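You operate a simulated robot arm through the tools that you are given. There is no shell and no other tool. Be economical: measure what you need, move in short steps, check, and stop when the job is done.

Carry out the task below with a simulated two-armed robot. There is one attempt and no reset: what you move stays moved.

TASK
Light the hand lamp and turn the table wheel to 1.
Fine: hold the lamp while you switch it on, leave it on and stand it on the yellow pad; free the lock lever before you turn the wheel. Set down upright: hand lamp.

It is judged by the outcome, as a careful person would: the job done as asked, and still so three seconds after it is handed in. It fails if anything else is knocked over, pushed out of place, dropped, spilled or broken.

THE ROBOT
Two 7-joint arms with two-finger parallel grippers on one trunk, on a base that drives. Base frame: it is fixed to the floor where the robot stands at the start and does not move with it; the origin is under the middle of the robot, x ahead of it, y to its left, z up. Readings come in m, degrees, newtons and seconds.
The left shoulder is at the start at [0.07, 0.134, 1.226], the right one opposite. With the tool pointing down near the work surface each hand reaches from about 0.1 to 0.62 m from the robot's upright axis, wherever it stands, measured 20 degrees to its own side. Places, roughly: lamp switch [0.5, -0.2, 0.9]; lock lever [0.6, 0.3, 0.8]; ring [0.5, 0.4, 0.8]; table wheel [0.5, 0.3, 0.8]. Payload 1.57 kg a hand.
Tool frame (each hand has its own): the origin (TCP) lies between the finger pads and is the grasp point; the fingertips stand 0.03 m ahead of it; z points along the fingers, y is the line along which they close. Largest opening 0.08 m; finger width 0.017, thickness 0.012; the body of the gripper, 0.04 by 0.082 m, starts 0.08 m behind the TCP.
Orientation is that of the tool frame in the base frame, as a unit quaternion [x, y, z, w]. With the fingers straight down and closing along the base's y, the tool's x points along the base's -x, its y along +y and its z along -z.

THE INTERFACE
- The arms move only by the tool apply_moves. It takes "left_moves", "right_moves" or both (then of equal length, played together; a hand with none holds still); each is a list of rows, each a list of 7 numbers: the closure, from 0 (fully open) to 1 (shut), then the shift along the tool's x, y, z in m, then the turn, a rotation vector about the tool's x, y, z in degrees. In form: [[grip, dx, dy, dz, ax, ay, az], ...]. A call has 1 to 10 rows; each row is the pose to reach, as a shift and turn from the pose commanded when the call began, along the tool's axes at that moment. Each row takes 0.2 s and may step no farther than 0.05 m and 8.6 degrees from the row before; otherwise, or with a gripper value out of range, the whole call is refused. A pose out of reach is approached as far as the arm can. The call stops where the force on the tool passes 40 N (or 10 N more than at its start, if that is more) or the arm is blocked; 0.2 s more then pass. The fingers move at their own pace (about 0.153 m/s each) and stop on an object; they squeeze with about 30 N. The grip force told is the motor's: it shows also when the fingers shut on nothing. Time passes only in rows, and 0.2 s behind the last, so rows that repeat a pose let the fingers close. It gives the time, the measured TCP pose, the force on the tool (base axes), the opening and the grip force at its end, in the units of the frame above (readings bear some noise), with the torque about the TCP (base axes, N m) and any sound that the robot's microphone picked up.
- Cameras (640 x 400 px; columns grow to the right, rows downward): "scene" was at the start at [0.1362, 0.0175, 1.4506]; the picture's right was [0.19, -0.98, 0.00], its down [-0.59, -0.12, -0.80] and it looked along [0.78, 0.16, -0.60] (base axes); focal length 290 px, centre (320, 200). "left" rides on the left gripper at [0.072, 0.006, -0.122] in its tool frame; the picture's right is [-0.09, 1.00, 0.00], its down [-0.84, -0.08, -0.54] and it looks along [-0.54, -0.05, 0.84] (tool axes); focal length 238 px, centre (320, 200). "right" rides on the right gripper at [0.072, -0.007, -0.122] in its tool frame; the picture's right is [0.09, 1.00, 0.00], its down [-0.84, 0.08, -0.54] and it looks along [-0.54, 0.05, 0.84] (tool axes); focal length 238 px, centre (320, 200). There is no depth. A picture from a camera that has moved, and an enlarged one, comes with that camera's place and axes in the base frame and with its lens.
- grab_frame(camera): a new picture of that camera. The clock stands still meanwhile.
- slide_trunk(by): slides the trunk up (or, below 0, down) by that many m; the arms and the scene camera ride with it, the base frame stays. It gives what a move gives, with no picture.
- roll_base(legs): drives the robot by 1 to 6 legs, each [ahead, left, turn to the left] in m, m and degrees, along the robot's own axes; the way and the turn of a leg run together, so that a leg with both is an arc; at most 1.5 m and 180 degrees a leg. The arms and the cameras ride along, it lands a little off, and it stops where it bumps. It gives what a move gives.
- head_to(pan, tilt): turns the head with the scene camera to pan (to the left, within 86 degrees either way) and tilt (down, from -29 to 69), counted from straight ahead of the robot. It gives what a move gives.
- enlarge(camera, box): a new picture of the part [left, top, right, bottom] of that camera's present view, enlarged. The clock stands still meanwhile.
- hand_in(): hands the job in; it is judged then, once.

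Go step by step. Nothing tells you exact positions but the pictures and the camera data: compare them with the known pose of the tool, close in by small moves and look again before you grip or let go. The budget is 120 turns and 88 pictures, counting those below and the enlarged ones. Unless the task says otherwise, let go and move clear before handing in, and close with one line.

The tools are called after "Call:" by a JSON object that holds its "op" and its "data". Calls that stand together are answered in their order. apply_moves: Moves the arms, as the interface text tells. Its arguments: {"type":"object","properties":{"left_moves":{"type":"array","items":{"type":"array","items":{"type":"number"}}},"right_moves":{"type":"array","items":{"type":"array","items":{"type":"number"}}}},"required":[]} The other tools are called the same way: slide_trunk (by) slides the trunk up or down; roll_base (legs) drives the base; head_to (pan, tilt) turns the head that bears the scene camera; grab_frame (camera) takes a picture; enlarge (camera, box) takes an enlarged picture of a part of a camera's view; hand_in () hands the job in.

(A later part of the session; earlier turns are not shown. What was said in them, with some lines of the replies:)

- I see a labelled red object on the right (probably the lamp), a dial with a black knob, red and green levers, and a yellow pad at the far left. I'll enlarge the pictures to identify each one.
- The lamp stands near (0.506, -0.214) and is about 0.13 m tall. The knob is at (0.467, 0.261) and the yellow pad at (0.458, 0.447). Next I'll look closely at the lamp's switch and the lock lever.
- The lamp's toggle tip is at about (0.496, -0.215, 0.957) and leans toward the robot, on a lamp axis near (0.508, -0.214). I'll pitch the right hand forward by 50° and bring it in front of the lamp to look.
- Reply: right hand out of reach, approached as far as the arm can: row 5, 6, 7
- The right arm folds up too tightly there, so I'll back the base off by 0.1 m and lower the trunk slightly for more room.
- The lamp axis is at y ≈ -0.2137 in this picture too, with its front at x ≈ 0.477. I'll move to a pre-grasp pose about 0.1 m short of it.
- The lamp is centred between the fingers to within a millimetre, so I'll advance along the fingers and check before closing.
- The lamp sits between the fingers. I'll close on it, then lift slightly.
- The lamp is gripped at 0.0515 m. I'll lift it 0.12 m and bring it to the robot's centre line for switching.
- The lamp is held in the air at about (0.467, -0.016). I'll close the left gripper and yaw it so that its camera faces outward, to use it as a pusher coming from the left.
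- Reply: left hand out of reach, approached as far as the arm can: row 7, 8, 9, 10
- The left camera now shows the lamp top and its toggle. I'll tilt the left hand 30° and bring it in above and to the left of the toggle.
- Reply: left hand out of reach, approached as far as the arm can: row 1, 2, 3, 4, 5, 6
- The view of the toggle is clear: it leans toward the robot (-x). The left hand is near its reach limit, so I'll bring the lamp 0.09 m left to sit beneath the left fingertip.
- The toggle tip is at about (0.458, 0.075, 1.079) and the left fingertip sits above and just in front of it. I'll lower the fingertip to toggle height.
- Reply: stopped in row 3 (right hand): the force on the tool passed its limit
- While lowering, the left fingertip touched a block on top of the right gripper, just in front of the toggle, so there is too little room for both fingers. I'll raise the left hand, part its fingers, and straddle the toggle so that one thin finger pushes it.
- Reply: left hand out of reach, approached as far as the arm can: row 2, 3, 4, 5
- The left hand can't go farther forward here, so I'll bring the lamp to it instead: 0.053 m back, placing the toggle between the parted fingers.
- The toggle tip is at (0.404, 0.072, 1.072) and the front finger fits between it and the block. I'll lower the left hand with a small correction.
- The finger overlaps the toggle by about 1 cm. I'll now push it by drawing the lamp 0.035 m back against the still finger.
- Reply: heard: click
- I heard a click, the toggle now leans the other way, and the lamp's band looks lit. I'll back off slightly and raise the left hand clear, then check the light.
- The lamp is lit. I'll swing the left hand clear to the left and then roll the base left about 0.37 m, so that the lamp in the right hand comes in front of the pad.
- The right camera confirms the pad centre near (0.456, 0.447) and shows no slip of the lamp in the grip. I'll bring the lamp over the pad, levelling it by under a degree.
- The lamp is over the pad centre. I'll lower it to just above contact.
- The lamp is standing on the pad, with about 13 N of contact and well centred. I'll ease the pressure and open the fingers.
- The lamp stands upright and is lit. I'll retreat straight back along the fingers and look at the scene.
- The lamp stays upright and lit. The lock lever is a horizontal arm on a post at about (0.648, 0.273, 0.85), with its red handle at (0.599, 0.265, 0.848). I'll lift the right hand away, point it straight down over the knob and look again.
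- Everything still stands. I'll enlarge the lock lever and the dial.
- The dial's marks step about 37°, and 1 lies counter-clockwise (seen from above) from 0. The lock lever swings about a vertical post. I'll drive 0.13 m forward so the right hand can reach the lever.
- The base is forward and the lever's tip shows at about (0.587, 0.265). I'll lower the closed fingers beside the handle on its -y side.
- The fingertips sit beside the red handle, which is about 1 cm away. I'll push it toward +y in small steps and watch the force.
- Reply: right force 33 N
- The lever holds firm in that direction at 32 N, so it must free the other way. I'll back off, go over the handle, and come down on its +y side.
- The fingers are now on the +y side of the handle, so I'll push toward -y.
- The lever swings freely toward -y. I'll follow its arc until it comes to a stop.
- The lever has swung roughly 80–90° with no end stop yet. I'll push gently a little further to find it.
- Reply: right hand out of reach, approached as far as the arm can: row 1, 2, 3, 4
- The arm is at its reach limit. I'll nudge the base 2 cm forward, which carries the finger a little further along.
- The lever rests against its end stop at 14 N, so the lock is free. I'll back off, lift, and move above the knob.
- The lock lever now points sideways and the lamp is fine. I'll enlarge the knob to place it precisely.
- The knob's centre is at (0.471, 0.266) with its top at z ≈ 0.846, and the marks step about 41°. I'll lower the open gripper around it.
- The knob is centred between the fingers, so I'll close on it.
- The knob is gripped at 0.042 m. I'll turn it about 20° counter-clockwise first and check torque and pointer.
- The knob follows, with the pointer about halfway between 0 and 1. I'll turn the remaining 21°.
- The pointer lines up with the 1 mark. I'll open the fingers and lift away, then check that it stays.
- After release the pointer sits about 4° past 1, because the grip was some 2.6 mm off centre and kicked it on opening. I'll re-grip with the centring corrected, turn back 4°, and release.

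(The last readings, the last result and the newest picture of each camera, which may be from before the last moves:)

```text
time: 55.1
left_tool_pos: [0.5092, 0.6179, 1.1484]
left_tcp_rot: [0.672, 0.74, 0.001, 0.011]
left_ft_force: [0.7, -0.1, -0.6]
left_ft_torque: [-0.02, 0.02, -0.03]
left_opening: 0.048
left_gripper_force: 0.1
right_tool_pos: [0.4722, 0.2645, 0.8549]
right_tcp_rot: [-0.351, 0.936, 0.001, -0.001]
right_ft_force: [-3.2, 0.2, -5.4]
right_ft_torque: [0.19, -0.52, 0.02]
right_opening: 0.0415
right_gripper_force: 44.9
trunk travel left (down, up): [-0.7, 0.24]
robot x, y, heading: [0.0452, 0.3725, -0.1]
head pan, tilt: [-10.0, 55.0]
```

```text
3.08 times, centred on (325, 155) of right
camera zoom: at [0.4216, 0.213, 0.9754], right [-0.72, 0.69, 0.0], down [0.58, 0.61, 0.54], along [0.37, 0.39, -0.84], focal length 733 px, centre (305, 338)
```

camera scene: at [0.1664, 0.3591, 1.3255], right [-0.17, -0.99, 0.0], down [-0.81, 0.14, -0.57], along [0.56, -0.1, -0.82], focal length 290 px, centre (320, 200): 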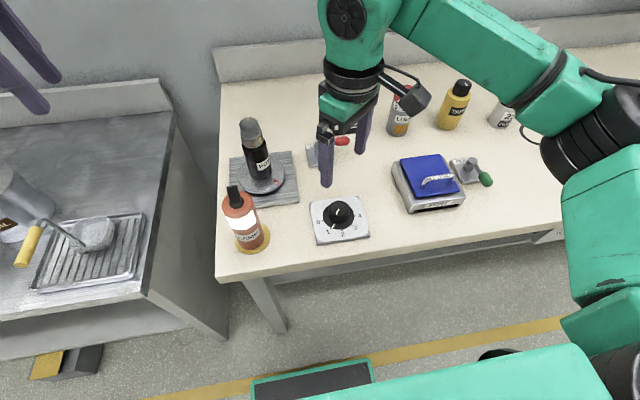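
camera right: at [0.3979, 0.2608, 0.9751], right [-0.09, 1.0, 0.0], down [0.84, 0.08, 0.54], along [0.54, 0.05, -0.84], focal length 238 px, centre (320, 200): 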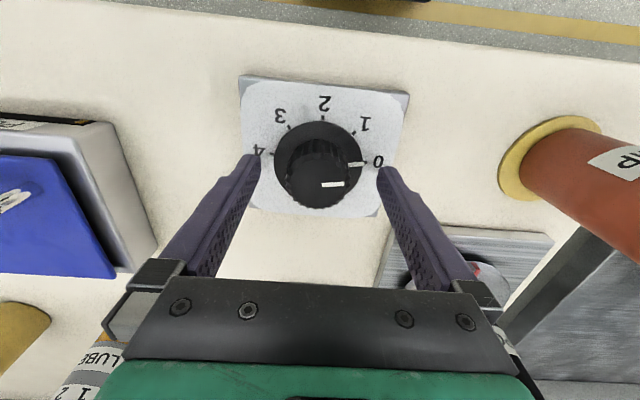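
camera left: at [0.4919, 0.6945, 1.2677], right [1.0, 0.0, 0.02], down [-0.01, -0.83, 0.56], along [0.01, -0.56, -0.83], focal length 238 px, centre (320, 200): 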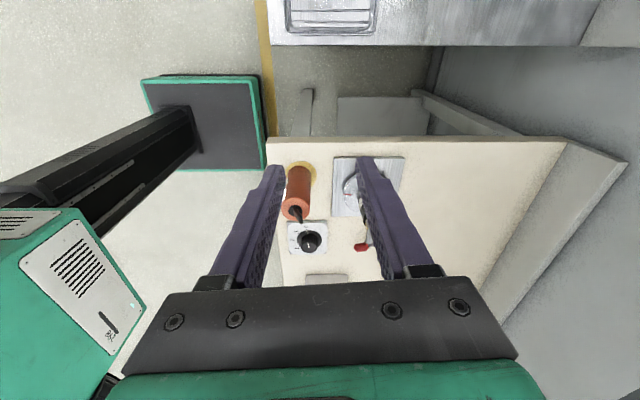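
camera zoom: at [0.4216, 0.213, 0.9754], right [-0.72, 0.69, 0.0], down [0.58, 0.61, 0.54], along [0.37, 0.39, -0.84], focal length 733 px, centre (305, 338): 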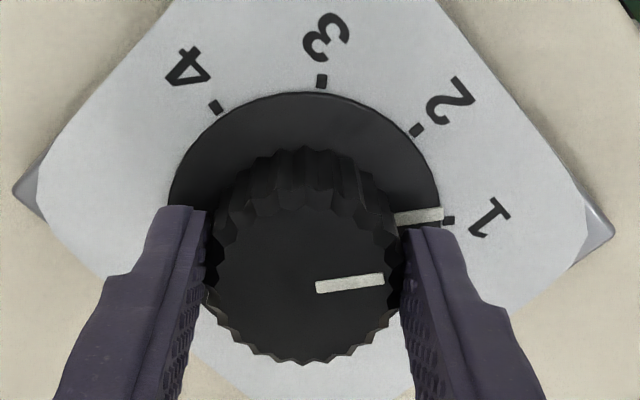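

The grip is now nearly force-free. I'll turn back 4°, let go gently, and lift.

Call:
{"op": "apply_moves", "data": {"right_moves": [[0.55, 0, 0, 0, 0, 0, 2], [0.55, 0, 0, 0, 0, 0, 4], [0.55, 0, 0, 0, 0, 0, 4], [0.55, 0, 0, 0, 0, 0, 4]]}}

Call:
{"op": "enlarge", "data": {"camera": "right", "box": [230, 90, 420, 220]}}

```text
time: 56.1
left_tool_pos: [0.5085, 0.6192, 1.1481]
left_tcp_rot: [0.673, 0.74, 0.0, 0.011]
left_ft_force: [-0.4, -0.2, 0.0]
left_ft_torque: [0.01, 0.0, -0.02]
left_opening: 0.048
left_gripper_force: 0.1
right_tool_pos: [0.471, 0.2626, 0.8543]
right_tcp_rot: [-0.317, 0.948, 0.0, -0.001]
right_ft_force: [-5.5, 2.1, -9.4]
right_ft_torque: [0.29, -0.55, 0.0]
right_opening: 0.0414
right_gripper_force: 45.1
trunk travel left (down, up): [-0.7, 0.24]
robot x, y, heading: [0.0444, 0.3756, 0.1]
head pan, tilt: [-10.0, 55.0]
```

```text
3.08 times, centred on (325, 155) of right
camera zoom: at [0.4181, 0.2167, 0.9754], right [-0.67, 0.74, 0.0], down [0.62, 0.57, 0.54], along [0.4, 0.37, -0.84], focal length 733 px, centre (305, 338)
```

zoom: 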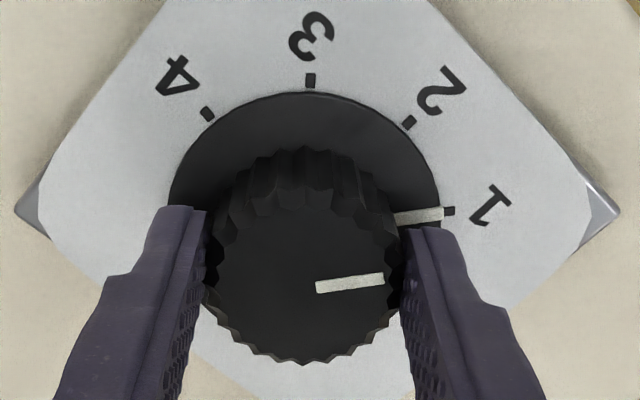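

The pointer matches the 1 mark within about 2°, so I'll release and lift.

Call:
{"op": "apply_moves", "data": {"right_moves": [[0.45, 0, 0, 0, 0, 0, 4], [0.3, 0, 0, 0, 0, 0, 4], [0, 0, 0, 0, 0, 0, 4], [0, 0, 0, 0, 0, 0, 4], [0, 0, 0, -0.04, 0, 0, 4], [0, 0, 0, -0.08, 0, 0, 4], [0, 0, 0, -0.12, 0, 0, 4], [0, 0, 0, -0.14, 0, 0, 4], [0, 0, 0, -0.14, 0, 0, 4]]}}

Call:
{"op": "enlarge", "data": {"camera": "right", "box": [250, 60, 400, 170]}}

```text
time: 58.1
left_tool_pos: [0.5098, 0.619, 1.1477]
left_tcp_rot: [0.673, 0.739, 0.0, 0.013]
left_ft_force: [0.2, -0.3, 0.2]
left_ft_torque: [-0.04, 0.03, -0.01]
left_opening: 0.0479
left_gripper_force: 0.0
right_tool_pos: [0.4734, 0.2638, 0.9943]
right_tcp_rot: [-0.286, 0.958, 0.001, -0.001]
right_ft_force: [-0.1, 0.2, 0.4]
right_ft_torque: [0.0, 0.03, 0.01]
right_opening: 0.0802
right_gripper_force: 0.1
trunk travel left (down, up): [-0.7, 0.24]
robot x, y, heading: [0.0478, 0.372, -0.0]
head pan, tilt: [-10.0, 55.0]
```

```text
3.64 times, centred on (325, 115) of right
camera zoom: at [0.4159, 0.2203, 1.1157], right [-0.62, 0.78, 0.0], down [0.66, 0.52, 0.54], along [0.42, 0.34, -0.84], focal length 867 px, centre (302, 509)
```

zoom: 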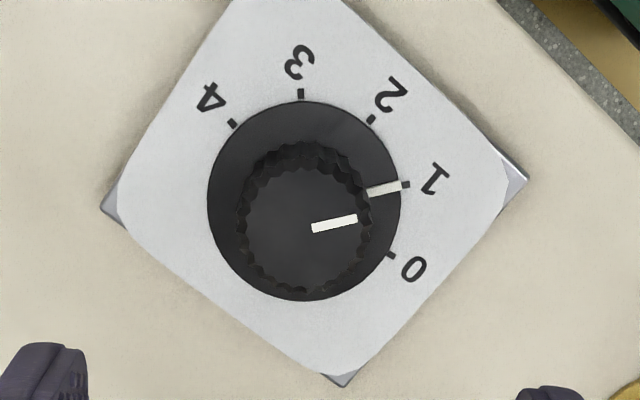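

The pointer is now exactly on 1 with the fingers clear. I'll raise the right hand and take one last look at everything.

Call:
{"op": "apply_moves", "data": {"right_moves": [[0, 0, 0, -0.03, 0, 0, 0], [0, 0.01, -0.02, -0.06, 0, 0, 0], [0, 0.02, -0.04, -0.08, 0, 0, 0], [0, 0.02, -0.04, -0.08, 0, 0, 0]]}}

Call:
{"op": "head_to", "data": {"pan": -10, "tilt": 45}}

Call:
{"op": "grab_frame", "data": {"camera": "scene"}}

Call:
{"op": "enlarge", "data": {"camera": "scene", "box": [200, 100, 400, 260]}}

```text
time: 59.1
left_tool_pos: [0.5089, 0.6199, 1.1479]
left_tcp_rot: [0.673, 0.74, 0.0, 0.012]
left_ft_force: [-0.6, 0.1, 0.0]
left_ft_torque: [-0.01, 0.0, 0.0]
left_opening: 0.048
left_gripper_force: 0.1
right_tool_pos: [0.4786, 0.2193, 1.0743]
right_tcp_rot: [-0.286, 0.958, 0.001, -0.001]
right_ft_force: [-0.3, -0.1, 0.3]
right_ft_torque: [-0.01, 0.03, 0.01]
right_opening: 0.0802
right_gripper_force: 0.0
trunk travel left (down, up): [-0.7, 0.24]
robot x, y, heading: [0.0454, 0.3711, 0.1]
head pan, tilt: [-10.0, 55.0]
```

```text
time: 59.9
left_tool_pos: [0.5094, 0.6188, 1.1468]
left_tcp_rot: [0.672, 0.74, 0.001, 0.012]
left_ft_force: [0.1, 0.0, 0.1]
left_ft_torque: [0.01, -0.01, -0.02]
left_opening: 0.0483
left_gripper_force: 0.0
right_tool_pos: [0.4779, 0.2191, 1.0753]
right_tcp_rot: [-0.284, 0.959, 0.001, -0.001]
right_ft_force: [0.4, 0.0, -0.4]
right_ft_torque: [0.04, 0.0, -0.01]
right_opening: 0.0802
right_gripper_force: 0.0
trunk travel left (down, up): [-0.7, 0.24]
robot x, y, heading: [0.0427, 0.3685, 0.1]
head pan, tilt: [-10.0, 45.0]
```

```text
18 pictures are left
camera scene: at [0.1753, 0.3578, 1.3389], right [-0.17, -0.99, 0.0], down [-0.7, 0.12, -0.71], along [0.7, -0.12, -0.71], focal length 290 px, centre (320, 200)
```

scene: 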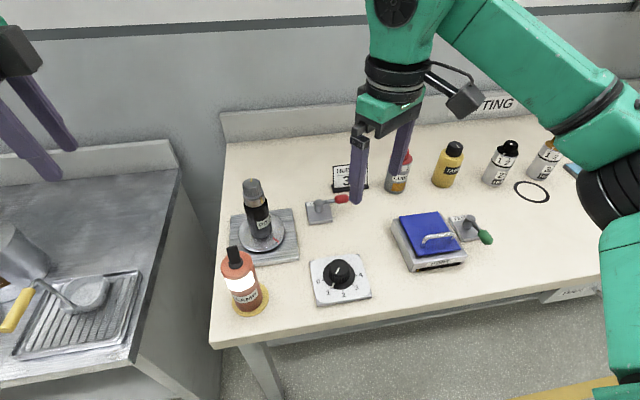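

```text
2.50 times, centred on (300, 180) of scene
camera zoom: at [0.1753, 0.3578, 1.3389], right [-0.17, -0.99, 0.0], down [-0.7, 0.12, -0.71], along [0.7, -0.12, -0.71], focal length 725 px, centre (370, 250)
```

zoom: 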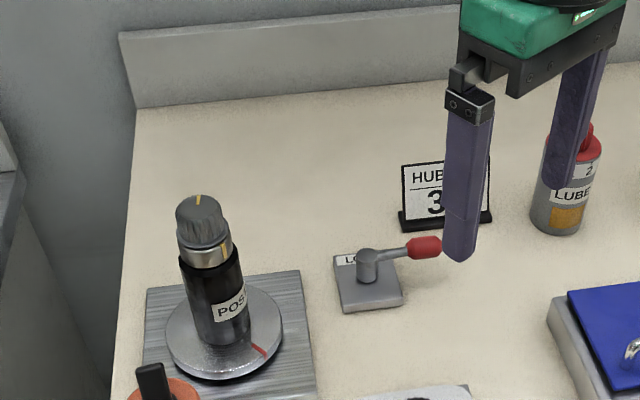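

The lamp stands lit on the pad, the lock lever is swung free, the knob points to 1 (the post's turntable turned along with it), and nothing else has moved. I'm handing in.

Call:
{"op": "hand_in", "data": {}}

```text
The job is handed in.
```

The lamp was switched on while held and now stands upright and lit on the yellow pad; the lock lever is freed, the table wheel is set to 1, and the job is handed in.
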